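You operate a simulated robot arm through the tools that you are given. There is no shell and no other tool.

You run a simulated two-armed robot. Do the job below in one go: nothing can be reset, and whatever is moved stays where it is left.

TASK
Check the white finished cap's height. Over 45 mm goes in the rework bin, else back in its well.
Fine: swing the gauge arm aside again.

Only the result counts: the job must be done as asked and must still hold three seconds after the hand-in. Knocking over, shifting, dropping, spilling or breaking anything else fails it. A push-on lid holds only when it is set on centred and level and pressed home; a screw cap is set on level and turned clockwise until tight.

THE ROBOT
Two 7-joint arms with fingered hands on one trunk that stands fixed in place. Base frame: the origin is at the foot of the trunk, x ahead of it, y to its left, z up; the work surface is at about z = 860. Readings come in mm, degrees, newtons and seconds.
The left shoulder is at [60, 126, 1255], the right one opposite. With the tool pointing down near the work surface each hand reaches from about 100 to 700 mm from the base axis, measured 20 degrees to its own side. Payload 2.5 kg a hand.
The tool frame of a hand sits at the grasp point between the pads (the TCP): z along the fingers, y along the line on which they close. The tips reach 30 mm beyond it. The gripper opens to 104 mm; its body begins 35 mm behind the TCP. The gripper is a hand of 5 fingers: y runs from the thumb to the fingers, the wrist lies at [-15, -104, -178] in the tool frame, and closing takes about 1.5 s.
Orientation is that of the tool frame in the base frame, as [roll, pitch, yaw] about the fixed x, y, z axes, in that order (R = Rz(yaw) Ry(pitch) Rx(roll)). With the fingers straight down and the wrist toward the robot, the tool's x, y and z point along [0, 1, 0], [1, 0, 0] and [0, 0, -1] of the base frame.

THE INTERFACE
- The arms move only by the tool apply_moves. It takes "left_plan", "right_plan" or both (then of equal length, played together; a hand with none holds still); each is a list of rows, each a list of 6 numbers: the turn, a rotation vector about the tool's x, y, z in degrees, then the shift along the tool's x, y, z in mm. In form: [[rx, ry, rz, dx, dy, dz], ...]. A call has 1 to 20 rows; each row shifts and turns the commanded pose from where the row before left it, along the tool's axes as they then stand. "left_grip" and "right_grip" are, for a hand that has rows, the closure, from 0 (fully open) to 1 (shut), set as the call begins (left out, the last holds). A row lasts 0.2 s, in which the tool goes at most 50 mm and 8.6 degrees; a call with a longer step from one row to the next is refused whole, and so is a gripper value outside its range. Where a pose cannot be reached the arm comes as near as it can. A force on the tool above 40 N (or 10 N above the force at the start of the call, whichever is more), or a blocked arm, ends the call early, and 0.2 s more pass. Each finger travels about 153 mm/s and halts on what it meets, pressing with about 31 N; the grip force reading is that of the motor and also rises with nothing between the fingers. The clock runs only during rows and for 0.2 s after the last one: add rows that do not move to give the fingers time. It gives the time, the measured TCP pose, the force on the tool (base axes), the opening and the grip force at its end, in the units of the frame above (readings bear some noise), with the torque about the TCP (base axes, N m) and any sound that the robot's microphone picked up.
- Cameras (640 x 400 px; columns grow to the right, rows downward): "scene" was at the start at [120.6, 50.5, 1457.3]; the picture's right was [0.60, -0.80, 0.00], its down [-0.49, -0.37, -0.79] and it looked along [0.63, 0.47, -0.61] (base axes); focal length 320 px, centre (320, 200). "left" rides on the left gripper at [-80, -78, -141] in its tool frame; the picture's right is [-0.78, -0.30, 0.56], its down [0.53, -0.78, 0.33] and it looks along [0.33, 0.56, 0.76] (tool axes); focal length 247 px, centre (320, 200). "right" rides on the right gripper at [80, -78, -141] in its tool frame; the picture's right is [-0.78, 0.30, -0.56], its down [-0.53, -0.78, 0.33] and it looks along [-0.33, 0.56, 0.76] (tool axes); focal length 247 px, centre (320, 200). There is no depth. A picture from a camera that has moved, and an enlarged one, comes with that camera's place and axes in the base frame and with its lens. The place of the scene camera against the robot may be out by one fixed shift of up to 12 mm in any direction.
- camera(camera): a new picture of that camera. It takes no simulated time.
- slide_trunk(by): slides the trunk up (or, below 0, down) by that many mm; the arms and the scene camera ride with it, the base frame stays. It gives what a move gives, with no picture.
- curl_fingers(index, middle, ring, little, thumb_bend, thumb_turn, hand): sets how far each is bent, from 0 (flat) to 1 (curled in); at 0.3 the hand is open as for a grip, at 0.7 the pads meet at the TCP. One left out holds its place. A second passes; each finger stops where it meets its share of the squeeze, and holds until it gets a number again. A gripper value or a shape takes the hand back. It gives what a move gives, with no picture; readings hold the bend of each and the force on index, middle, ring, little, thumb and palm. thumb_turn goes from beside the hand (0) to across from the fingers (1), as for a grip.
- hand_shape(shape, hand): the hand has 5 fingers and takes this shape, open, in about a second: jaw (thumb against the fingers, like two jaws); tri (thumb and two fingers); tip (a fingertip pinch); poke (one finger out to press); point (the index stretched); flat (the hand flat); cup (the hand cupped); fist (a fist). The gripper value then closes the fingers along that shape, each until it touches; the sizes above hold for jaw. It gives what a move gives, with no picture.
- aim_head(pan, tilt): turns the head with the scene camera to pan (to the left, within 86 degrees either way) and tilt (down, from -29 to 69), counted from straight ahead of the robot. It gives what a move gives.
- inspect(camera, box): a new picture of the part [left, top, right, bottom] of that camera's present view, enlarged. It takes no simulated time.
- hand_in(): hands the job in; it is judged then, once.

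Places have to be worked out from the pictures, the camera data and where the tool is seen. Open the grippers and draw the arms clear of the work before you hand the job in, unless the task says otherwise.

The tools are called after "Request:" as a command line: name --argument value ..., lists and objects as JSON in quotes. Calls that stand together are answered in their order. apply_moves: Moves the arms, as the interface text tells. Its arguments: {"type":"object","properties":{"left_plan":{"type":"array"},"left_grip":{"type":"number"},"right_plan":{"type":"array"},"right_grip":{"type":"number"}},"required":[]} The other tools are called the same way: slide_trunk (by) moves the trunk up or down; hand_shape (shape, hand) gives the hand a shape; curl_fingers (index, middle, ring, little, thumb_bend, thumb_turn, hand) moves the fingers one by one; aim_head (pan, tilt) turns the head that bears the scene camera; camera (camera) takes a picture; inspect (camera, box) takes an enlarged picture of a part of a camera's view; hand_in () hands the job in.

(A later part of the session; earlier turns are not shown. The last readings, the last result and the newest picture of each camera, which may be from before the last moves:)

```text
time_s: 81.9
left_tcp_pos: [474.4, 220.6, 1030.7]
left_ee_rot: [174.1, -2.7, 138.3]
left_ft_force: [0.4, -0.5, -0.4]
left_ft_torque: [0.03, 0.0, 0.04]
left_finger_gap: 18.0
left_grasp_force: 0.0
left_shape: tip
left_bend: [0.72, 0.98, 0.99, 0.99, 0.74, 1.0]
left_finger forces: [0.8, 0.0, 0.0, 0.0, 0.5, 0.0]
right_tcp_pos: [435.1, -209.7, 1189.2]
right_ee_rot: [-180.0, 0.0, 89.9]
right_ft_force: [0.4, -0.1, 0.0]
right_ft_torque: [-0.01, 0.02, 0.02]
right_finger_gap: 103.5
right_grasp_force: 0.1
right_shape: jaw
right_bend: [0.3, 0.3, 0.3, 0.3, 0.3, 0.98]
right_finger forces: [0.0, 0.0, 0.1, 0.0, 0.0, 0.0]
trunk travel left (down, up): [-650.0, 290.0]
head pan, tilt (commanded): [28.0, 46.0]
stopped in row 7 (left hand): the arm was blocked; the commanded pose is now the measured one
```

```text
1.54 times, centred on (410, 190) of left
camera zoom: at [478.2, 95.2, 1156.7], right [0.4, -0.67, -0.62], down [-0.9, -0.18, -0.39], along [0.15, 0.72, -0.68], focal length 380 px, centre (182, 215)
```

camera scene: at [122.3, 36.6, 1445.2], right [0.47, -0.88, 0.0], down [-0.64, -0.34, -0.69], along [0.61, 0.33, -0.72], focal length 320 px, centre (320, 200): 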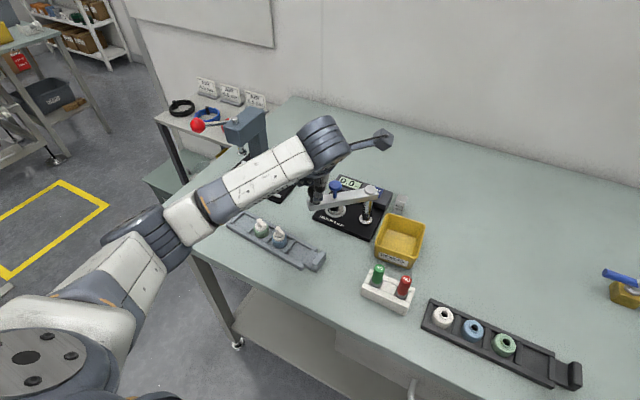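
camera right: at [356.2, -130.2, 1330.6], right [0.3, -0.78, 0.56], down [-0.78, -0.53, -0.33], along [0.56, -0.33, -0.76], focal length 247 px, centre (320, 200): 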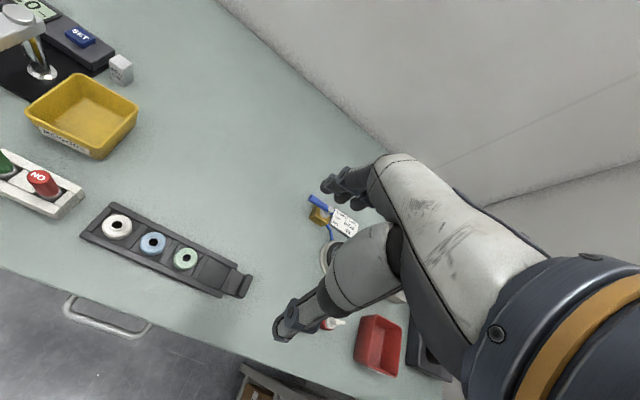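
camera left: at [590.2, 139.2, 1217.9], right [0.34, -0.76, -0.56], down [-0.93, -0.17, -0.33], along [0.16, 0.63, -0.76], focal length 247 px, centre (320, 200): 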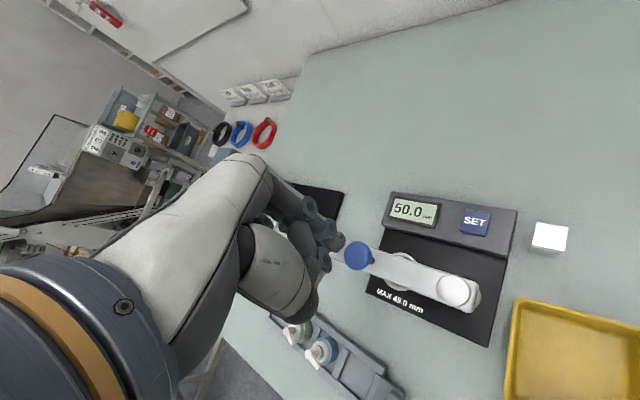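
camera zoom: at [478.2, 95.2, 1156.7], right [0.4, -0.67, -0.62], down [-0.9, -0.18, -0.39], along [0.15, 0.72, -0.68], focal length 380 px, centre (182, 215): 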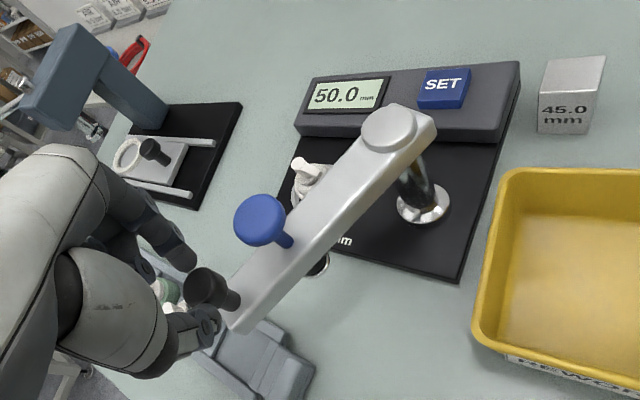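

The arm was reported blocked: the hand stopped at about 156° and tilted a little, fingers around the knob with hardly any force. I look at the whole scene to find the cause.

Request:
camera --camera "scene"

Request:
camera --camera "right"

Request:
camera --camera "left"

```text
taken
camera scene: at [122.4, 36.7, 1445.2], right [0.47, -0.88, 0.0], down [-0.64, -0.34, -0.69], along [0.61, 0.33, -0.72], focal length 320 px, centre (320, 200)
```

scene: 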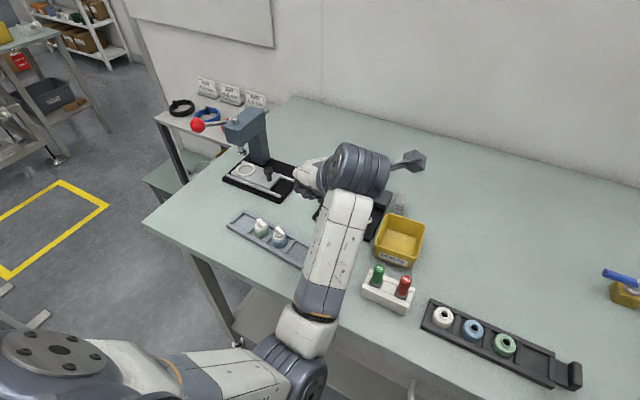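

```text
taken
camera right: at [356.8, -129.1, 1330.6], right [0.29, -0.78, 0.56], down [-0.78, -0.53, -0.33], along [0.56, -0.34, -0.76], focal length 247 px, centre (320, 200)
```

right: 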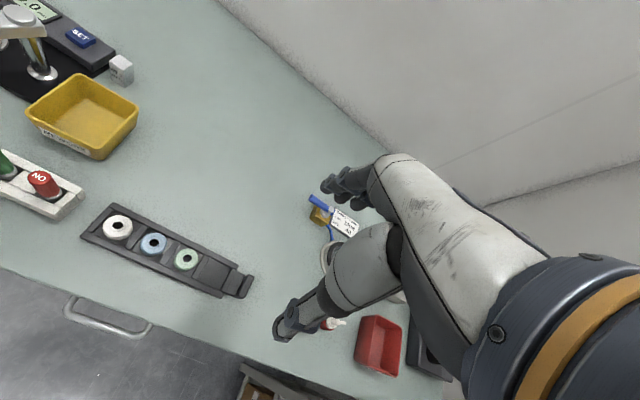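

```text
taken
camera left: at [478.2, 95.2, 1156.7], right [0.4, -0.67, -0.62], down [-0.9, -0.18, -0.39], along [0.15, 0.72, -0.68], focal length 247 px, centre (320, 200)
```

left: 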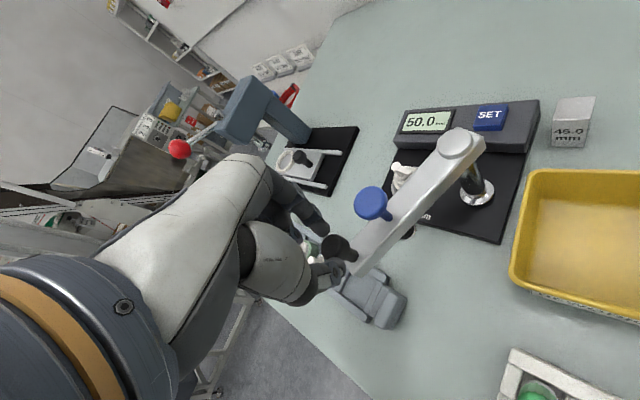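

The left elbow has swung in front of the body and reached its limit; nothing on the table is touched. I open the fingers and lift the hand off the knob straight up.

Request:
apply_moves --left_plan '[[0, 0, 0, 0, 0, 0], [0, 0, 0, 0, 0, 0], [0, 0, 0, 0, 0, 0], [0, 0, 0, 0, 0, -6], [0, 0, 0, 0, 0, -10], [0, 0, 0, 0, 0, -12], [0, 0, 0, 0, 0, -12], [0, 0, 0, 0, 0, -12]]' --left_grip 0.45

Request:
camera --camera "scene"

Request:
camera --camera "left"

```text
time_s: 83.7
left_tcp_pos: [472.2, 223.5, 1081.9]
left_ee_rot: [173.1, -3.6, 139.0]
left_ft_force: [0.1, 0.6, -0.7]
left_ft_torque: [-0.03, -0.01, 0.01]
left_finger_gap: 56.6
left_grasp_force: 0.1
left_shape: tip
left_bend: [0.73, 0.98, 0.99, 0.99, 0.67, 1.0]
left_finger forces: [0.0, 0.0, 0.1, 0.0, 0.0, 0.0]
right_tcp_pos: [435.4, -209.1, 1187.9]
right_ee_rot: [179.9, 0.0, 89.9]
right_ft_force: [-0.1, 0.1, -0.2]
right_ft_torque: [0.03, 0.01, -0.02]
right_finger_gap: 103.5
right_grasp_force: 0.0
right_shape: jaw
right_bend: [0.3, 0.3, 0.3, 0.3, 0.3, 0.98]
right_finger forces: [0.0, 0.0, 0.0, 0.0, 0.1, 0.0]
trunk travel left (down, up): [-650.0, 290.0]
head pan, tilt (commanded): [28.0, 46.0]
```

```text
taken
camera scene: at [122.3, 36.5, 1445.2], right [0.47, -0.88, 0.0], down [-0.64, -0.34, -0.69], along [0.61, 0.33, -0.72], focal length 320 px, centre (320, 200)
```

scene: 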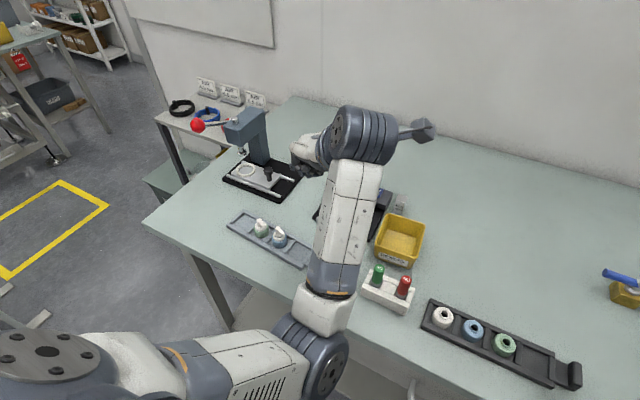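

```text
taken
camera left: at [477.1, 95.4, 1206.7], right [0.41, -0.66, -0.63], down [-0.9, -0.19, -0.39], along [0.14, 0.73, -0.67], focal length 247 px, centre (320, 200)
```

left: 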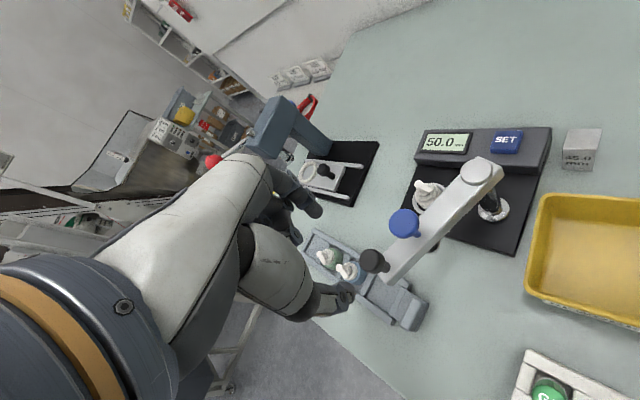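

The hand is free, the gauge arm stays at about 154°. I level the hand again and turn its yaw back clockwise so the elbow returns to the left side.

Request:
apply_moves --left_plan '[[3.4, -1.8, 0, 0, 0, -5], [3.4, -1.8, 0, 0, 0, -5], [0, 0, 5, 0, 0, -5], [0, 0, 5, 0, 0, -5], [0, 0, 5, 0, 0, 0], [0, 0, 5, 0, 0, 0], [0, 0, 5, 0, 0, 0], [0, 0, 5, 0, 0, 0]]'

Request:
camera --camera "scene"

```text
time_s: 85.5
left_tcp_pos: [472.1, 211.5, 1099.4]
left_ee_rot: [-179.6, 1.8, 107.9]
left_ft_force: [-0.2, -0.1, -0.7]
left_ft_torque: [0.0, -0.03, 0.02]
left_finger_gap: 56.7
left_grasp_force: 0.1
left_shape: tip
left_bend: [0.73, 0.98, 0.99, 0.99, 0.67, 1.0]
left_finger forces: [0.1, 0.0, 0.0, 0.0, 0.0, 0.0]
right_tcp_pos: [436.2, -208.6, 1189.0]
right_ee_rot: [-180.0, -0.1, 90.0]
right_ft_force: [0.3, -0.1, 0.3]
right_ft_torque: [-0.02, 0.0, 0.01]
right_finger_gap: 103.5
right_grasp_force: 0.1
right_shape: jaw
right_bend: [0.3, 0.3, 0.3, 0.3, 0.3, 0.98]
right_finger forces: [0.0, 0.0, 0.0, 0.0, 0.1, 0.0]
trunk travel left (down, up): [-650.0, 290.0]
head pan, tilt (commanded): [28.0, 46.0]
```

```text
taken
camera scene: at [122.3, 36.6, 1445.2], right [0.47, -0.88, 0.0], down [-0.64, -0.34, -0.69], along [0.61, 0.33, -0.72], focal length 320 px, centre (320, 200)
```

scene: 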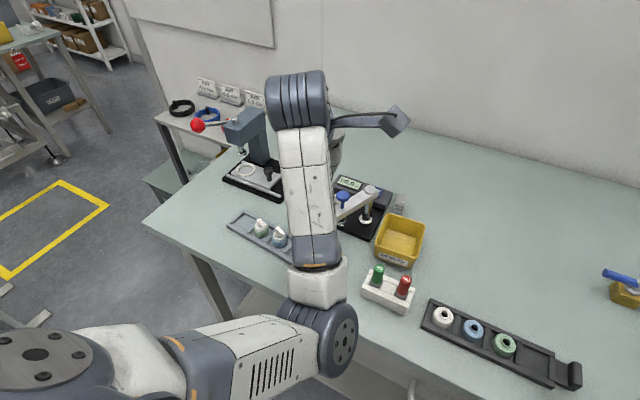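

Still the elbow is on the right side; I continue turning the hand to yaw ≈ 60° and shift it toward the left (+y), staying high, to bring the elbow back out.

Request:
apply_moves --left_plan '[[0, 0, 6, 0, 0, 0], [0, 0, 6, 0, 0, 0], [0, 0, 6, 0, 0, 0], [0, 0, 6, 0, 0, 0], [0, 0, 6, 0, 0, 0], [0, 0, 6, 0, 0, 0], [0, 0, 6, 0, 0, 0], [0, 0, 6, 0, 0, 0], [0, 0, 6, 0, 0, 0], [0, 0, 6, 0, 0, 0], [0, 0, 0, 0, 0, 0]]'

Request:
camera --camera "scene"

```text
time_s: 87.9
left_tcp_pos: [501.4, 217.9, 1083.7]
left_ee_rot: [178.9, 1.3, 47.9]
left_ft_force: [0.8, 0.1, 0.8]
left_ft_torque: [0.02, 0.0, -0.03]
left_finger_gap: 56.8
left_grasp_force: 0.1
left_shape: tip
left_bend: [0.73, 0.98, 0.99, 0.99, 0.67, 1.0]
left_finger forces: [0.0, 0.0, 0.0, 0.0, 0.0, 0.0]
left hand out of reach, approached as far as the arm can: row 6, 7, 8, 9
right_tcp_pos: [434.4, -208.8, 1188.6]
right_ee_rot: [-180.0, 0.0, 89.8]
right_ft_force: [0.2, 0.2, 0.3]
right_ft_torque: [0.0, 0.01, -0.02]
right_finger_gap: 103.2
right_grasp_force: 0.0
right_shape: jaw
right_bend: [0.3, 0.3, 0.3, 0.3, 0.3, 0.98]
right_finger forces: [0.1, 0.0, 0.1, 0.0, 0.0, 0.0]
trunk travel left (down, up): [-650.0, 290.0]
head pan, tilt (commanded): [28.0, 46.0]
```

```text
taken
camera scene: at [122.3, 36.6, 1445.2], right [0.47, -0.88, 0.0], down [-0.64, -0.34, -0.69], along [0.61, 0.33, -0.72], focal length 320 px, centre (320, 200)
```

scene: 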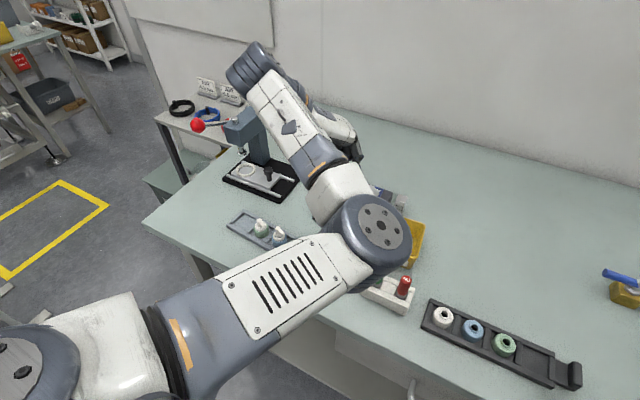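

The elbow went the wrong way (it swung out to the right over the table, still well above things). I undo this turn at once to return to the previous configuration.

Request:
apply_moves --left_plan '[[0, 0, -6, 0, 0, 0], [0, 0, -6, 0, 0, 0], [0, 0, -6, 0, 0, 0], [0, 0, -6, 0, 0, 0], [0, 0, -6, 0, 0, 0], [0, 0, -6, 0, 0, 0], [0, 0, -6, 0, 0, 0], [0, 0, -6, 0, 0, 0], [0, 0, -6, 0, 0, 0], [0, 0, -6, 0, 0, 0], [0, 0, 0, 0, 0, 0]]'

Request:
camera --camera "scene"

```text
time_s: 90.5
left_tcp_pos: [500.1, 258.4, 1098.9]
left_ee_rot: [178.0, -0.7, 112.2]
left_ft_force: [-1.1, 0.8, -0.6]
left_ft_torque: [0.01, 0.0, -0.02]
left_finger_gap: 57.0
left_grasp_force: 0.1
left_shape: tip
left_bend: [0.73, 0.98, 0.99, 0.99, 0.67, 1.0]
left_finger forces: [0.0, 0.1, 0.0, 0.0, 0.0, 0.1]
right_tcp_pos: [434.3, -208.9, 1187.6]
right_ee_rot: [-179.9, 0.0, 89.9]
right_ft_force: [-0.2, 0.8, -0.2]
right_ft_torque: [-0.06, 0.0, 0.01]
right_finger_gap: 103.7
right_grasp_force: 0.0
right_shape: jaw
right_bend: [0.3, 0.3, 0.3, 0.3, 0.3, 0.98]
right_finger forces: [0.0, 0.0, 0.0, 0.1, 0.0, 0.0]
trunk travel left (down, up): [-650.0, 290.0]
head pan, tilt (commanded): [28.0, 46.0]
stopped in row 11 (left hand): the arm was blocked; the commanded pose is now the measured one
```

```text
taken
camera scene: at [122.3, 36.7, 1445.2], right [0.47, -0.88, 0.0], down [-0.64, -0.34, -0.69], along [0.61, 0.33, -0.72], focal length 320 px, centre (320, 200)
```

scene: 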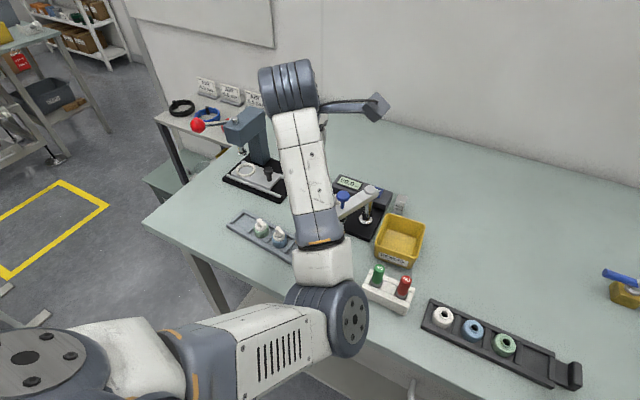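

I now bring the hand up and left toward its starting pose (334, 436, 1243), which should let the elbow swing back out to the left.

Request:
apply_moves --left_plan '[[0, 0, 0, 0, 0, -20], [0, 0, 0, 10, -5, -20], [0, 0, 2.2, 22, -10, -15], [0, 0, 2.2, 24, -10, -15], [0, 0, 2.2, 24, -10, -15], [0, 0, 2.2, 24, -10, -15]]'

Request:
camera --camera "scene"

```text
time_s: 91.9
left_tcp_pos: [421.0, 334.7, 1198.3]
left_ee_rot: [178.3, -0.8, 102.9]
left_ft_force: [0.8, 0.2, 0.4]
left_ft_torque: [0.02, 0.0, -0.04]
left_finger_gap: 56.9
left_grasp_force: 0.1
left_shape: tip
left_bend: [0.73, 0.98, 0.99, 0.99, 0.67, 1.0]
left_finger forces: [0.0, 0.0, 0.1, 0.0, 0.0, 0.1]
right_tcp_pos: [434.7, -208.4, 1188.1]
right_ee_rot: [180.0, 0.0, 89.8]
right_ft_force: [-0.1, 0.5, -0.1]
right_ft_torque: [-0.01, 0.0, 0.01]
right_finger_gap: 103.6
right_grasp_force: 0.2
right_shape: jaw
right_bend: [0.3, 0.3, 0.3, 0.3, 0.3, 0.98]
right_finger forces: [0.1, 0.0, 0.1, 0.0, 0.0, 0.0]
trunk travel left (down, up): [-650.0, 290.0]
head pan, tilt (commanded): [28.0, 46.0]
```

```text
taken
camera scene: at [122.0, 36.7, 1445.2], right [0.47, -0.88, 0.0], down [-0.64, -0.34, -0.69], along [0.61, 0.33, -0.72], focal length 320 px, centre (320, 200)
```

scene: 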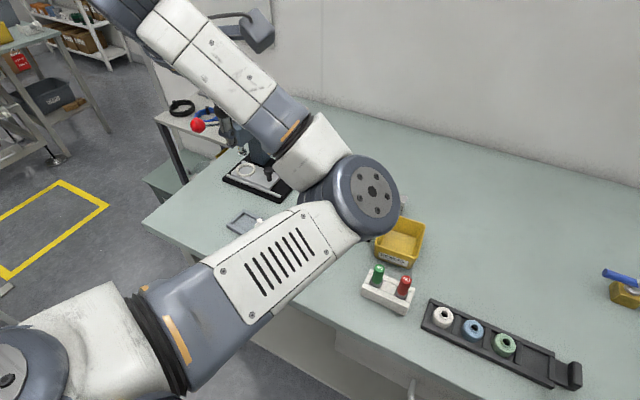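

The elbow has come up in front. I continue to the exact starting pose of the left hand and let it settle there.

Request:
apply_moves --left_plan '[[0, 0, 2.6, 22, -16, -9], [0, 0, 2.6, 22, -16, -9], [0, 0, 2.6, 22, -16, -9], [0, 0, 2.6, 22, -16, -9], [1.0, 0.5, 2.6, 16, -10, -9], [0, 0, 0, 0, 0, 0], [0, 0, 0, 0, 0, 0], [0, 0, 0, 0, 0, 0]]'

Request:
camera --camera "scene"

```text
time_s: 93.7
left_tcp_pos: [335.4, 425.8, 1243.2]
left_ee_rot: [179.6, -1.7, 90.1]
left_ft_force: [-0.3, 0.5, -0.2]
left_ft_torque: [-0.02, 0.02, -0.02]
left_finger_gap: 56.9
left_grasp_force: 0.2
left_shape: tip
left_bend: [0.73, 0.98, 0.99, 0.99, 0.67, 1.0]
left_finger forces: [0.1, 0.0, 0.1, 0.0, 0.0, 0.1]
right_tcp_pos: [434.3, -208.8, 1188.0]
right_ee_rot: [-180.0, 0.0, 89.9]
right_ft_force: [-0.6, -0.3, -0.1]
right_ft_torque: [-0.01, 0.02, 0.03]
right_finger_gap: 103.6
right_grasp_force: 0.1
right_shape: jaw
right_bend: [0.3, 0.3, 0.3, 0.3, 0.3, 0.98]
right_finger forces: [0.1, 0.0, 0.1, 0.1, 0.0, 0.0]
trunk travel left (down, up): [-650.0, 290.0]
head pan, tilt (commanded): [28.0, 46.0]
```

```text
taken
camera scene: at [122.3, 36.5, 1445.2], right [0.47, -0.88, 0.0], down [-0.64, -0.34, -0.69], along [0.61, 0.33, -0.72], focal length 320 px, centre (320, 200)
```

scene: 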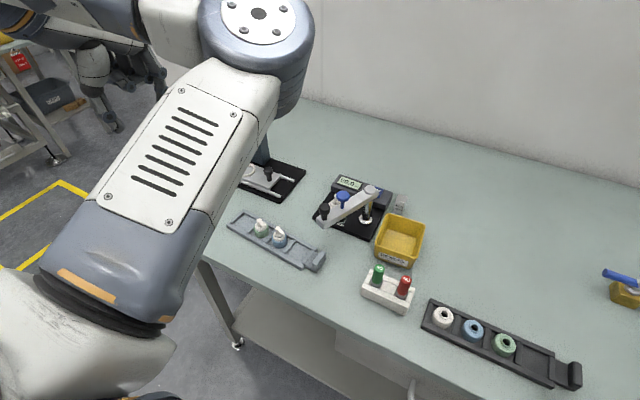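

The elbow is now up rather than crossing in front, similar to the start, and the gauge arm rests at about 155° with the cap undisturbed. I take the poke shape and approach the gauge at yaw 90° from the left side, watching the elbow.

Request:
hand_shape --hand "left" --shape "poke"

Request:
apply_moves --left_plan '[[0, 0, 0, -10, 15, 15], [0, 0, 0, -10, 15, 15], [0, 0, 0, -10, 15, 15], [0, 0, 0, -10, 15, 15], [0, 0, 0, -10, 15, 15], [0, 0, 0, -10, 15, 15], [0, 0, 0, -10, 15, 15], [0, 0, 0, 0, 0, 0]]'

Request:
camera --camera "scene"

```text
time_s: 94.6
left_tcp_pos: [334.2, 425.7, 1243.7]
left_ee_rot: [179.6, -1.7, 90.1]
left_ft_force: [-0.2, -0.4, 0.8]
left_ft_torque: [0.0, 0.01, -0.03]
left_finger_gap: 0.0
left_grasp_force: 0.1
left_shape: poke
left_bend: [0.7, 0.7, 0.99, 0.99, 1.0, 1.0]
left_finger forces: [0.0, 0.0, 0.1, 0.0, 0.0, 0.0]
right_tcp_pos: [434.3, -208.3, 1190.0]
right_ee_rot: [180.0, 0.0, 89.9]
right_ft_force: [-0.6, -0.3, 0.4]
right_ft_torque: [0.02, 0.03, -0.01]
right_finger_gap: 103.6
right_grasp_force: 0.1
right_shape: jaw
right_bend: [0.3, 0.3, 0.3, 0.3, 0.3, 0.98]
right_finger forces: [0.0, 0.0, 0.0, 0.0, 0.0, 0.0]
trunk travel left (down, up): [-650.0, 290.0]
head pan, tilt (commanded): [28.0, 46.0]
```

```text
time_s: 96.4
left_tcp_pos: [439.4, 361.3, 1136.2]
left_ee_rot: [179.6, -1.7, 90.0]
left_ft_force: [-0.5, 0.0, -1.1]
left_ft_torque: [0.0, 0.02, -0.05]
left_finger_gap: 0.4
left_grasp_force: 0.0
left_shape: poke
left_bend: [0.7, 0.7, 0.99, 0.99, 1.0, 1.0]
left_finger forces: [0.1, 0.1, 0.0, 0.1, 0.1, 0.0]
right_tcp_pos: [435.3, -208.9, 1188.7]
right_ee_rot: [180.0, -0.1, 89.8]
right_ft_force: [-0.4, -0.3, 0.1]
right_ft_torque: [0.04, -0.01, 0.04]
right_finger_gap: 103.7
right_grasp_force: 0.0
right_shape: jaw
right_bend: [0.3, 0.3, 0.3, 0.3, 0.3, 0.98]
right_finger forces: [0.0, 0.0, 0.0, 0.0, 0.0, 0.1]
trunk travel left (down, up): [-650.0, 290.0]
head pan, tilt (commanded): [28.0, 46.0]
```

```text
taken
camera scene: at [122.2, 36.6, 1445.2], right [0.47, -0.88, 0.0], down [-0.64, -0.34, -0.69], along [0.61, 0.33, -0.72], focal length 320 px, centre (320, 200)
```

scene: 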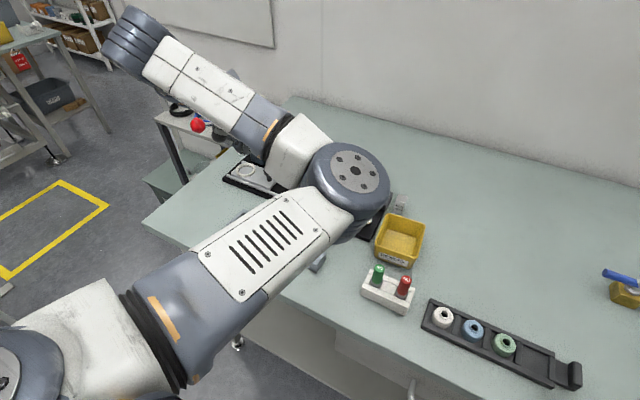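

The elbow still points forward, which is awkward for reaching in. I turn the head toward the left arm to understand its configuration.

Request:
aim_head --pan 50 --tilt 25

Request:
camera --camera "scene"

Request:
camera --camera "left"

```text
time_s: 97.2
left_tcp_pos: [440.3, 359.4, 1137.2]
left_ee_rot: [179.6, -1.7, 89.9]
left_ft_force: [0.6, -0.3, 0.3]
left_ft_torque: [0.0, -0.02, 0.01]
left_finger_gap: 0.0
left_grasp_force: 0.0
left_shape: poke
left_bend: [0.7, 0.7, 0.99, 0.99, 1.0, 1.0]
left_finger forces: [0.0, 0.0, 0.0, 0.1, 0.0, 0.1]
right_tcp_pos: [435.5, -209.8, 1187.7]
right_ee_rot: [180.0, 0.0, 89.9]
right_ft_force: [0.2, 0.1, 0.2]
right_ft_torque: [0.03, 0.0, -0.04]
right_finger_gap: 103.5
right_grasp_force: 0.0
right_shape: jaw
right_bend: [0.3, 0.3, 0.3, 0.3, 0.3, 0.98]
right_finger forces: [0.1, 0.1, 0.1, 0.1, 0.0, 0.0]
trunk travel left (down, up): [-650.0, 290.0]
head pan, tilt (commanded): [50.0, 25.0]
```

```text
taken
camera scene: at [110.5, 69.3, 1477.1], right [0.77, -0.64, 0.0], down [-0.27, -0.32, -0.91], along [0.58, 0.69, -0.42], focal length 320 px, centre (320, 200)
```

scene: 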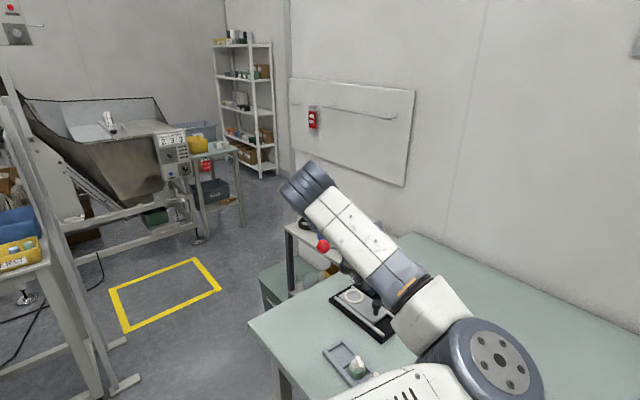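

```text
taken
camera left: at [360.4, 276.9, 1274.6], right [-0.29, -0.76, -0.58], down [-0.77, 0.54, -0.32], along [0.56, 0.36, -0.75], focal length 247 px, centre (320, 200)
```

left: 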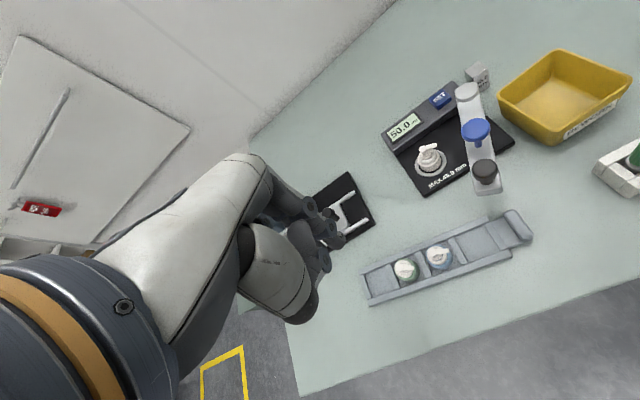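

I first pull the left hand far out to the left at the same height, which should draw the elbow out with it, and look again.

Request:
apply_moves --left_plan '[[0, 0, 0, 25, -12, -3], [0, 0, 0, 25, -12, -3], [0, 0, 0, 25, -12, -3], [0, 0, 0, 25, -12, -3], [0, 0, 0, 25, -12, -3], [0, 0, 0, 25, -12, -3], [0, 0, 0, 25, -12, -3], [0, 0, 0, 25, -12, -3], [0, 0, 0, 0, 0, 0]]'

Request:
camera --camera "scene"

```text
time_s: 99.2
left_tcp_pos: [344.4, 559.0, 1165.6]
left_ee_rot: [179.6, -1.7, 90.0]
left_ft_force: [-0.1, -0.5, 0.3]
left_ft_torque: [0.0, 0.01, -0.01]
left_finger_gap: 0.1
left_grasp_force: 0.1
left_shape: poke
left_bend: [0.7, 0.7, 0.99, 0.99, 1.0, 1.0]
left_finger forces: [0.0, 0.0, 0.0, 0.1, 0.0, 0.0]
right_tcp_pos: [434.6, -207.9, 1188.3]
right_ee_rot: [-180.0, 0.0, 89.9]
right_ft_force: [0.1, -0.3, -0.1]
right_ft_torque: [-0.02, 0.0, -0.04]
right_finger_gap: 103.6
right_grasp_force: 0.2
right_shape: jaw
right_bend: [0.3, 0.3, 0.3, 0.3, 0.3, 0.98]
right_finger forces: [0.0, 0.0, 0.1, 0.0, 0.1, 0.1]
trunk travel left (down, up): [-650.0, 290.0]
head pan, tilt (commanded): [50.0, 25.0]
```

```text
taken
camera scene: at [110.6, 69.1, 1477.2], right [0.77, -0.64, 0.0], down [-0.27, -0.32, -0.91], along [0.58, 0.69, -0.42], focal length 320 px, centre (320, 200)
```

scene: 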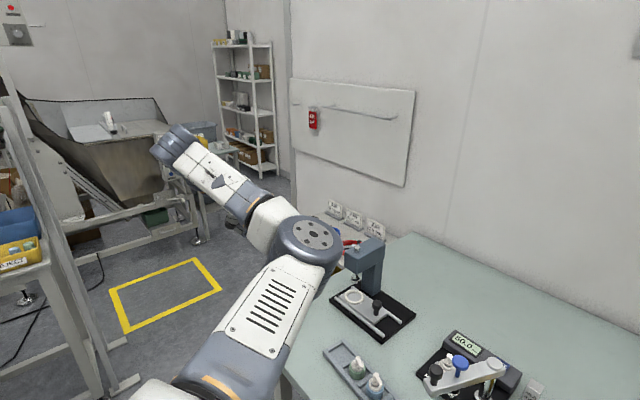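

I try to ratchet the elbow round: back to about (420, 380, 1165), then turn the hand counter-clockwise to large yaw, which earlier drew the elbow down and to the left.

Request:
apply_moves --left_plan '[[0, 0, 0, -25, 10, 0], [0, 0, 0, -25, 10, 0], [0, 0, 0, -25, 10, 0], [0, 0, 0, -25, 10, 0], [0, 0, 0, -25, 10, 0], [0, 0, 0, -25, 10, 0], [0, 0, -7, 0, 0, 0], [0, 0, -7, 0, 0, 0], [0, 0, -7, 0, 0, 0], [0, 0, -7, 0, 0, 0], [0, 0, -7, 0, 0, 0], [0, 0, -7, 0, 0, 0], [0, 0, -7, 0, 0, 0], [0, 0, -7, 0, 0, 0], [0, 0, 0, 0, 0, 0]]'

Request:
camera --camera "scene"

```text
time_s: 102.4
left_tcp_pos: [403.3, 408.7, 1161.4]
left_ee_rot: [178.3, -0.5, 146.2]
left_ft_force: [-1.1, 0.4, 0.0]
left_ft_torque: [-0.02, 0.02, 0.04]
left_finger_gap: 0.0
left_grasp_force: 0.0
left_shape: poke
left_bend: [0.7, 0.7, 0.99, 0.99, 1.0, 1.0]
left_finger forces: [0.0, 0.0, 0.1, 0.0, 0.0, 0.1]
right_tcp_pos: [433.8, -210.4, 1189.6]
right_ee_rot: [179.9, 0.0, 89.9]
right_ft_force: [0.0, -0.3, -0.4]
right_ft_torque: [0.02, 0.0, 0.01]
right_finger_gap: 103.6
right_grasp_force: 0.1
right_shape: jaw
right_bend: [0.3, 0.3, 0.3, 0.3, 0.3, 0.98]
right_finger forces: [0.0, 0.1, 0.0, 0.1, 0.0, 0.0]
trunk travel left (down, up): [-650.0, 290.0]
head pan, tilt (commanded): [50.0, 25.0]
```

```text
taken
camera scene: at [110.4, 69.4, 1477.2], right [0.77, -0.64, 0.0], down [-0.27, -0.32, -0.91], along [0.58, 0.69, -0.42], focal length 320 px, centre (320, 200)
```

scene: 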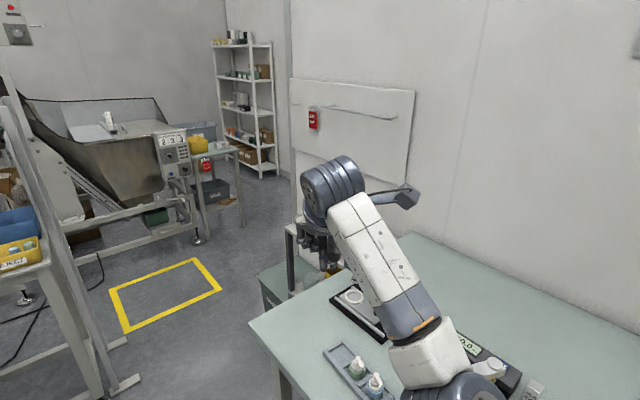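

The elbow is going down. I continue turning the hand further in the same sense.

Request:
apply_moves --left_plan '[[0, 0, -7, 0, 0, 0], [0, 0, -7, 0, 0, 0], [0, 0, -7, 0, 0, 0], [0, 0, -7, 0, 0, 0], [0, 0, -7, 0, 0, 0], [0, 0, -7, 0, 0, 0], [0, 0, 0, 0, 0, 0]]'

Request:
camera --camera "scene"

```text
time_s: 104.0
left_tcp_pos: [403.2, 409.3, 1162.5]
left_ee_rot: [178.4, 0.7, -171.9]
left_ft_force: [0.1, -0.7, 0.1]
left_ft_torque: [0.01, -0.01, 0.0]
left_finger_gap: 0.0
left_grasp_force: 0.0
left_shape: poke
left_bend: [0.7, 0.7, 0.99, 0.99, 1.0, 1.0]
left_finger forces: [0.0, 0.0, 0.0, 0.0, 0.1, 0.0]
right_tcp_pos: [436.0, -209.3, 1189.4]
right_ee_rot: [180.0, 0.0, 89.9]
right_ft_force: [-0.2, 0.5, -0.2]
right_ft_torque: [-0.04, -0.02, 0.0]
right_finger_gap: 103.6
right_grasp_force: 0.1
right_shape: jaw
right_bend: [0.3, 0.3, 0.3, 0.3, 0.3, 0.98]
right_finger forces: [0.1, 0.0, 0.0, 0.0, 0.0, 0.0]
trunk travel left (down, up): [-650.0, 290.0]
head pan, tilt (commanded): [50.0, 25.0]
```

```text
taken
camera scene: at [110.4, 69.4, 1477.2], right [0.77, -0.64, 0.0], down [-0.27, -0.32, -0.91], along [0.58, 0.69, -0.42], focal length 320 px, centre (320, 200)
```

scene: 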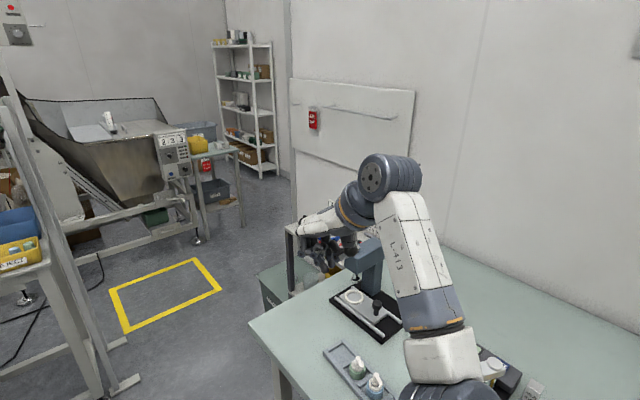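

Request:
apply_moves --left_plan '[[0, 0, -7, 0, 0, 0], [0, 0, -7, 0, 0, 0], [0, 0, -7, 0, 0, 0], [0, 0, -7, 0, 0, 0], [0, 0, -7, 0, 0, 0], [0, 0, -7, 0, 0, 0], [0, 0, 0, 0, 0, 0]]'

Request:
camera --camera "scene"

```text
time_s: 105.6
left_tcp_pos: [404.2, 409.2, 1161.8]
left_ee_rot: [179.3, 1.5, -129.9]
left_ft_force: [-0.4, 0.2, -0.6]
left_ft_torque: [-0.01, -0.02, 0.01]
left_finger_gap: 0.1
left_grasp_force: 0.0
left_shape: poke
left_bend: [0.7, 0.7, 0.99, 0.99, 1.0, 1.0]
left_finger forces: [0.0, 0.0, 0.1, 0.1, 0.1, 0.0]
right_tcp_pos: [435.4, -209.8, 1188.9]
right_ee_rot: [-180.0, 0.0, 89.9]
right_ft_force: [-0.4, -0.8, 0.4]
right_ft_torque: [-0.01, -0.03, 0.02]
right_finger_gap: 103.7
right_grasp_force: 0.0
right_shape: jaw
right_bend: [0.3, 0.3, 0.3, 0.3, 0.3, 0.98]
right_finger forces: [0.0, 0.1, 0.0, 0.0, 0.0, 0.0]
trunk travel left (down, up): [-650.0, 290.0]
head pan, tilt (commanded): [50.0, 25.0]
```

```text
taken
camera scene: at [110.4, 69.4, 1477.2], right [0.77, -0.64, 0.0], down [-0.27, -0.32, -0.91], along [0.58, 0.69, -0.42], focal length 320 px, centre (320, 200)
```

scene: 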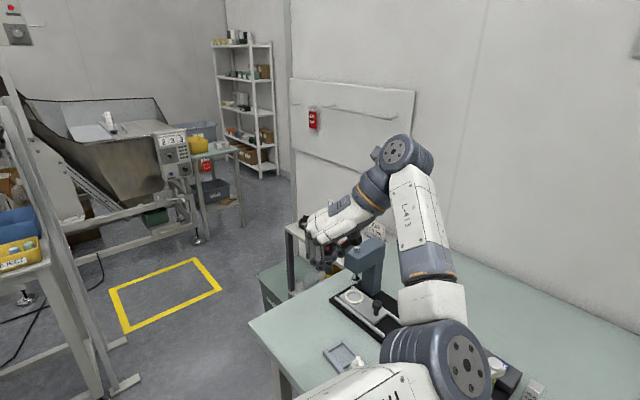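

Turning further does not help, so I turn back to yaw 90°. I will work with this elbow position for targets further out, where it is comfortable.

Request:
apply_moves --left_plan '[[0, 0, 7, 0, 0, 0], [0, 0, 7, 0, 0, 0], [0, 0, 7, 0, 0, 0], [0, 0, 7, 0, 0, 0], [0, 0, 7, 0, 0, 0], [0, 0, 7, 0, 0, 0], [0, 0, 7, 0, 0, 0], [0, 0, 7, 0, 0, 0], [0, 0, 7, 0, 0, 0], [0, 0, 7, 0, 0, 0], [0, 0, 7, 0, 0, 0], [0, 0, 7, 0, 0, 0], [0, 0, 7, 0, 0, 0], [0, 0, 7, 0, 0, 0], [0, 0, 7, 0, 0, 0], [0, 0, 7, 0, 0, 0], [0, 0, 7, 0, 0, 0], [0, 0, 7, 0, 0, 0], [0, 0, 7, 0, 0, 0], [0, 0, 7, 0, 0, 0]]'

Request:
camera --camera "scene"

```text
time_s: 109.8
left_tcp_pos: [401.4, 408.9, 1160.8]
left_ee_rot: [179.6, -1.8, 89.9]
left_ft_force: [-0.2, 0.2, -0.8]
left_ft_torque: [0.02, 0.0, 0.0]
left_finger_gap: 0.1
left_grasp_force: 0.1
left_shape: poke
left_bend: [0.7, 0.7, 0.99, 0.99, 1.0, 1.0]
left_finger forces: [0.0, 0.1, 0.0, 0.0, 0.0, 0.0]
right_tcp_pos: [435.2, -208.7, 1189.0]
right_ee_rot: [-180.0, -0.1, 89.9]
right_ft_force: [0.8, -0.9, 0.0]
right_ft_torque: [0.03, 0.01, -0.04]
right_finger_gap: 103.6
right_grasp_force: 0.0
right_shape: jaw
right_bend: [0.3, 0.3, 0.3, 0.3, 0.3, 0.98]
right_finger forces: [0.0, 0.1, 0.0, 0.1, 0.0, 0.1]
trunk travel left (down, up): [-650.0, 290.0]
head pan, tilt (commanded): [50.0, 25.0]
```

```text
taken
camera scene: at [110.4, 69.4, 1477.2], right [0.77, -0.64, 0.0], down [-0.27, -0.32, -0.91], along [0.58, 0.69, -0.42], focal length 320 px, centre (320, 200)
```

scene: 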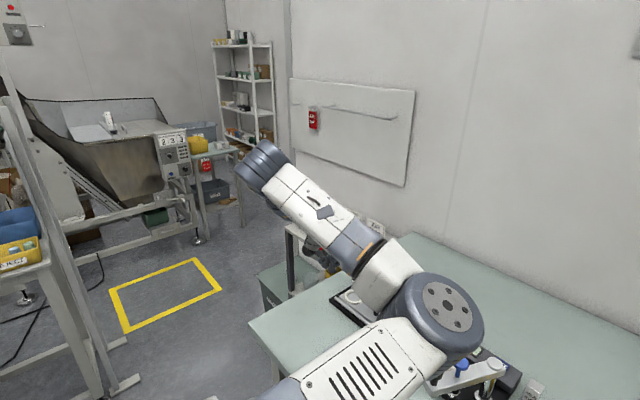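

I test whether the elbow relaxes by itself: I wait several rows without moving.

Request:
apply_moves --left_plan '[[0, 0, 0, 0, 0, 0], [0, 0, 0, 0, 0, 0], [0, 0, 0, 0, 0, 0], [0, 0, 0, 0, 0, 0], [0, 0, 0, 0, 0, 0], [0, 0, 0, 0, 0, 0], [0, 0, 0, 0, 0, 0], [0, 0, 0, 0, 0, 0], [0, 0, 0, 0, 0, 0], [0, 0, 0, 0, 0, 0], [0, 0, 0, 0, 0, 0], [0, 0, 0, 0, 0, 0], [0, 0, 0, 0, 0, 0], [0, 0, 0, 0, 0, 0], [0, 0, 0, 0, 0, 0]]'

Request:
camera --camera "scene"

```text
time_s: 113.0
left_tcp_pos: [402.8, 408.5, 1160.9]
left_ee_rot: [179.6, -1.7, 90.0]
left_ft_force: [0.3, -0.4, 1.0]
left_ft_torque: [-0.03, -0.01, -0.01]
left_finger_gap: 0.0
left_grasp_force: 0.0
left_shape: poke
left_bend: [0.7, 0.7, 0.99, 0.99, 1.0, 1.0]
left_finger forces: [0.0, 0.1, 0.0, 0.0, 0.0, 0.1]
right_tcp_pos: [434.6, -208.1, 1188.5]
right_ee_rot: [180.0, 0.0, 89.9]
right_ft_force: [-0.5, -0.1, -0.9]
right_ft_torque: [0.05, -0.01, -0.02]
right_finger_gap: 103.8
right_grasp_force: 0.0
right_shape: jaw
right_bend: [0.3, 0.3, 0.3, 0.3, 0.3, 0.98]
right_finger forces: [0.1, 0.0, 0.0, 0.1, 0.0, 0.1]
trunk travel left (down, up): [-650.0, 290.0]
head pan, tilt (commanded): [50.0, 25.0]
```

```text
taken
camera scene: at [110.4, 69.4, 1477.2], right [0.77, -0.64, 0.0], down [-0.27, -0.32, -0.91], along [0.58, 0.69, -0.42], focal length 320 px, centre (320, 200)
```

scene: 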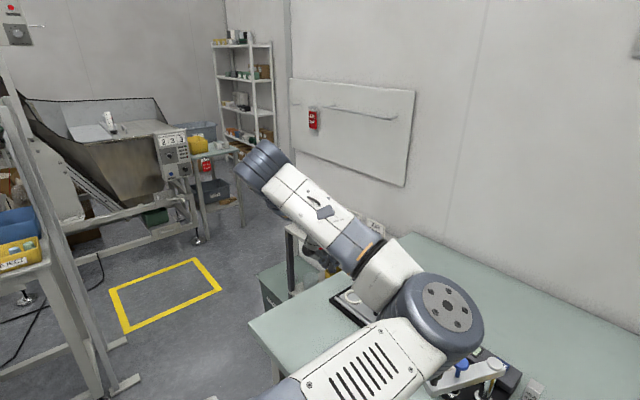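

No drift at rest. I aim the head at the gauge again and carefully bring the left hand (poke, yaw ≈ 105°) to the +y side of the black knob, high above it, checking reach as I go.

Request:
aim_head --pan 24 --tilt 48

Request:
apply_moves --left_plan '[[0.3, 1.5, -7, 0, 0, 0], [0, 0, -8, 0, 0, 0], [0, 0, 0, -19, 6, 8], [0, 0, 0, -19, 6, 8], [0, 0, 0, -19, 6, 8], [0, 0, 0, -19, 6, 8], [0, 0, 0, -19, 6, 8], [0, 0, 0, -19, 6, 8], [0, 0, 0, 0, 0, 0]]'

Request:
camera --camera "scene"

Request:
camera --camera "left"

```text
time_s: 113.9
left_tcp_pos: [402.8, 409.6, 1162.1]
left_ee_rot: [179.5, -1.6, 89.9]
left_ft_force: [-0.2, -0.7, 0.4]
left_ft_torque: [0.02, -0.02, 0.03]
left_finger_gap: 0.0
left_grasp_force: 0.1
left_shape: poke
left_bend: [0.7, 0.7, 0.99, 0.99, 1.0, 1.0]
left_finger forces: [0.0, 0.1, 0.0, 0.1, 0.1, 0.0]
right_tcp_pos: [433.3, -209.9, 1188.7]
right_ee_rot: [-180.0, 0.0, 89.9]
right_ft_force: [-0.1, -0.6, -0.2]
right_ft_torque: [-0.02, 0.0, 0.03]
right_finger_gap: 103.5
right_grasp_force: 0.1
right_shape: jaw
right_bend: [0.3, 0.3, 0.3, 0.3, 0.3, 0.98]
right_finger forces: [0.1, 0.0, 0.1, 0.0, 0.0, 0.0]
trunk travel left (down, up): [-650.0, 290.0]
head pan, tilt (commanded): [24.0, 48.0]
```

```text
time_s: 115.9
left_tcp_pos: [467.0, 314.9, 1111.0]
left_ee_rot: [178.6, -3.1, 105.6]
left_ft_force: [-0.2, 0.0, -0.1]
left_ft_torque: [0.0, 0.0, 0.02]
left_finger_gap: 0.0
left_grasp_force: 0.1
left_shape: poke
left_bend: [0.7, 0.7, 0.99, 0.99, 1.0, 1.0]
left_finger forces: [0.0, 0.0, 0.0, 0.0, 0.1, 0.1]
right_tcp_pos: [434.2, -209.0, 1188.6]
right_ee_rot: [180.0, -0.1, 89.9]
right_ft_force: [0.6, -0.5, 0.6]
right_ft_torque: [-0.02, 0.04, -0.02]
right_finger_gap: 103.5
right_grasp_force: 0.1
right_shape: jaw
right_bend: [0.3, 0.3, 0.3, 0.3, 0.3, 0.98]
right_finger forces: [0.1, 0.0, 0.1, 0.0, 0.1, 0.1]
trunk travel left (down, up): [-650.0, 290.0]
head pan, tilt (commanded): [24.0, 48.0]
```

```text
taken
camera scene: at [123.2, 30.7, 1442.5], right [0.41, -0.91, 0.0], down [-0.68, -0.3, -0.67], along [0.61, 0.27, -0.74], focal length 320 px, centre (320, 200)
```

scene: 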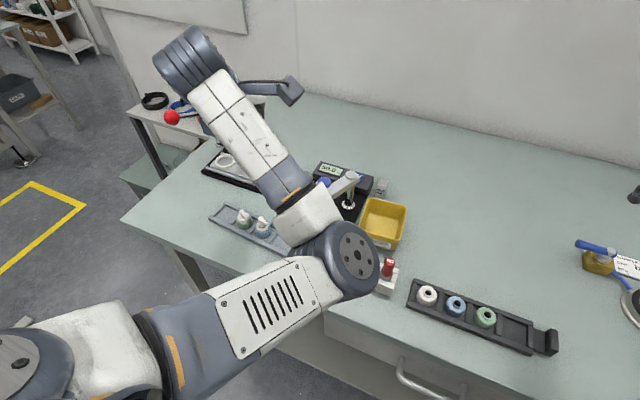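

```text
taken
camera left: at [412.9, 208.3, 1244.9], right [-0.07, -0.79, -0.6], down [-0.89, 0.33, -0.32], along [0.45, 0.51, -0.73], focal length 247 px, centre (320, 200)
```

left: 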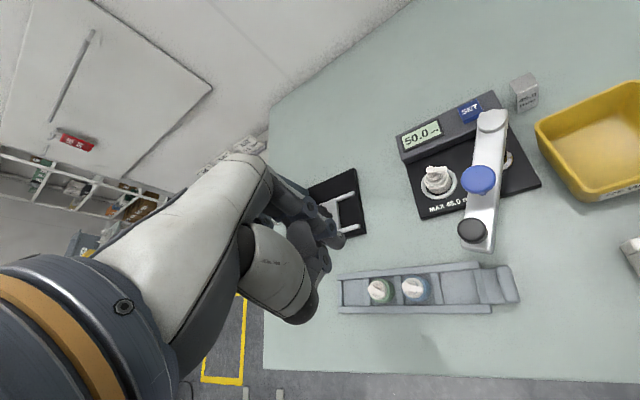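

The black knob is at about (477, 222). I level the hand and bring it down to z ≈ 1060 on the +y side of the knob.

Request:
apply_moves --left_plan '[[1.4, -3.1, 0, 0, 0, 0], [0, 0, 0, -12, -0.6, 12], [0, 0, 0, -12, -0.6, 13], [0, 0, 0, -12, -0.6, 13], [0, 0, 0, -12, -0.6, 13], [0, 0, 0, 0, 0, 0]]'

Request:
camera --camera "scene"

Request:
camera --camera "left"

```text
time_s: 117.5
left_tcp_pos: [475.9, 305.4, 1073.6]
left_ee_rot: [178.2, -2.5, 109.1]
left_ft_force: [0.1, 0.8, 0.9]
left_ft_torque: [0.0, 0.01, 0.04]
left_finger_gap: 0.0
left_grasp_force: 0.1
left_shape: poke
left_bend: [0.7, 0.7, 0.99, 0.99, 1.0, 1.0]
left_finger forces: [0.0, 0.0, 0.0, 0.1, 0.0, 0.1]
right_tcp_pos: [435.3, -209.0, 1188.5]
right_ee_rot: [180.0, 0.0, 89.9]
right_ft_force: [0.1, -1.1, 0.5]
right_ft_torque: [-0.01, -0.03, -0.02]
right_finger_gap: 103.4
right_grasp_force: 0.1
right_shape: jaw
right_bend: [0.3, 0.3, 0.3, 0.3, 0.3, 0.98]
right_finger forces: [0.0, 0.1, 0.0, 0.0, 0.0, 0.0]
trunk travel left (down, up): [-650.0, 290.0]
head pan, tilt (commanded): [24.0, 48.0]
stopped in row 6 (left hand): the arm was blocked; the commanded pose is now the measured one
```

```text
taken
camera scene: at [123.2, 31.0, 1442.4], right [0.41, -0.91, 0.0], down [-0.68, -0.3, -0.67], along [0.61, 0.27, -0.74], focal length 320 px, centre (320, 200)
```

scene: 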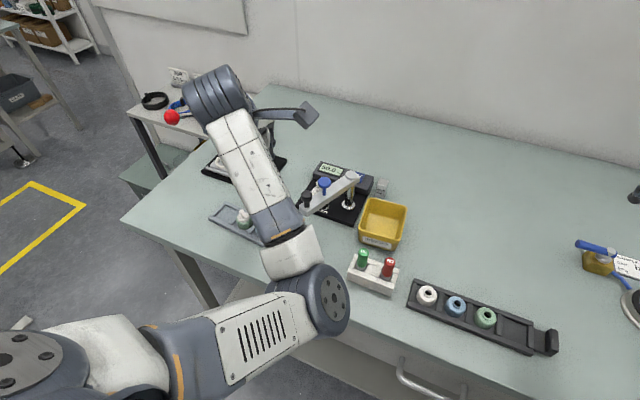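

```text
taken
camera left: at [425.8, 196.6, 1207.9], right [-0.02, -0.8, -0.6], down [-0.9, 0.27, -0.33], along [0.43, 0.54, -0.73], focal length 247 px, centre (320, 200)
```

left: 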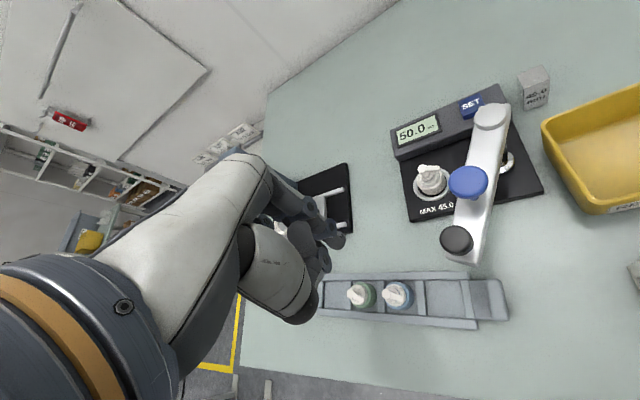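

The left arm is limited close in with this elbow, but is fine further out. New plan: the right hand (natural posture) finishes swinging the gauge arm aside; then the left hand fetches the cap from further out. First I pull the left arm away to the left.

Request:
apply_moves --left_plan '[[0, 0, 0, 10, -5, -15], [0, 0, 0, 28, -4, -12], [0, 0, 0, 28, -4, -10], [0, 0, 0, 28, -4, -10], [0, 0, 0, 28, -4, -10], [0, 0, 0, 28, -4, -10], [0, 0, 0, 28, -4, -10], [0, 0, 0, 28, -4, -10], [0, 0, 0, 28, -4, -10], [0, 0, 0, 28, -4, 0], [0, 0, 0, 0, 0, 0]]'

Request:
hand_shape --hand "right" --shape "poke"

Request:
camera --camera "scene"

Request:
camera --camera "right"

```text
time_s: 119.9
left_tcp_pos: [351.6, 531.4, 1179.7]
left_ee_rot: [178.3, -2.2, 108.7]
left_ft_force: [-0.7, -0.6, 0.2]
left_ft_torque: [-0.01, -0.01, 0.02]
left_finger_gap: 0.0
left_grasp_force: 0.1
left_shape: poke
left_bend: [0.7, 0.7, 0.99, 0.99, 1.0, 1.0]
left_finger forces: [0.1, 0.0, 0.1, 0.0, 0.0, 0.1]
right_tcp_pos: [434.0, -209.2, 1188.5]
right_ee_rot: [-180.0, -0.1, 90.0]
right_ft_force: [-0.4, -0.1, 0.6]
right_ft_torque: [0.0, 0.01, 0.01]
right_finger_gap: 103.4
right_grasp_force: 0.1
right_shape: jaw
right_bend: [0.3, 0.3, 0.3, 0.3, 0.3, 0.98]
right_finger forces: [0.0, 0.1, 0.0, 0.0, 0.0, 0.1]
trunk travel left (down, up): [-650.0, 290.0]
head pan, tilt (commanded): [24.0, 48.0]
```

```text
time_s: 120.8
left_tcp_pos: [351.6, 529.5, 1179.2]
left_ee_rot: [178.3, -2.2, 108.8]
left_ft_force: [-0.4, 0.1, 0.0]
left_ft_torque: [-0.01, -0.01, -0.01]
left_finger_gap: 0.0
left_grasp_force: 0.0
left_shape: poke
left_bend: [0.7, 0.7, 0.99, 0.99, 1.0, 1.0]
left_finger forces: [0.0, 0.0, 0.0, 0.0, 0.1, 0.0]
right_tcp_pos: [436.1, -209.5, 1188.5]
right_ee_rot: [180.0, 0.0, 89.9]
right_ft_force: [-0.2, -0.6, -0.6]
right_ft_torque: [0.02, 0.0, -0.01]
right_finger_gap: 0.0
right_grasp_force: 0.0
right_shape: poke
right_bend: [0.7, 0.7, 0.99, 0.99, 1.0, 1.0]
right_finger forces: [0.1, 0.1, 0.0, 0.0, 0.0, 0.0]
trunk travel left (down, up): [-650.0, 290.0]
head pan, tilt (commanded): [24.0, 48.0]
```

```text
taken
camera scene: at [123.2, 30.9, 1442.4], right [0.41, -0.91, 0.0], down [-0.68, -0.3, -0.67], along [0.61, 0.27, -0.74], focal length 320 px, centre (320, 200)
```

scene: 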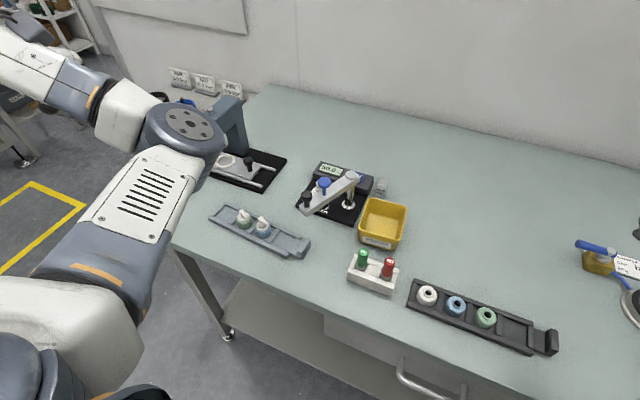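

```text
taken
camera right: at [356.7, -129.2, 1330.7], right [0.29, -0.78, 0.56], down [-0.78, -0.53, -0.33], along [0.56, -0.33, -0.76], focal length 247 px, centre (320, 200)
```

right: 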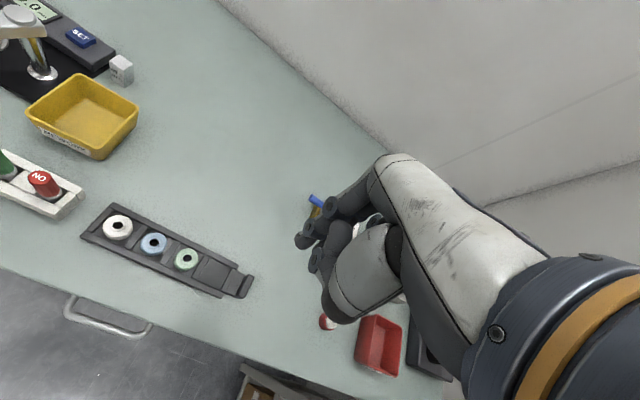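

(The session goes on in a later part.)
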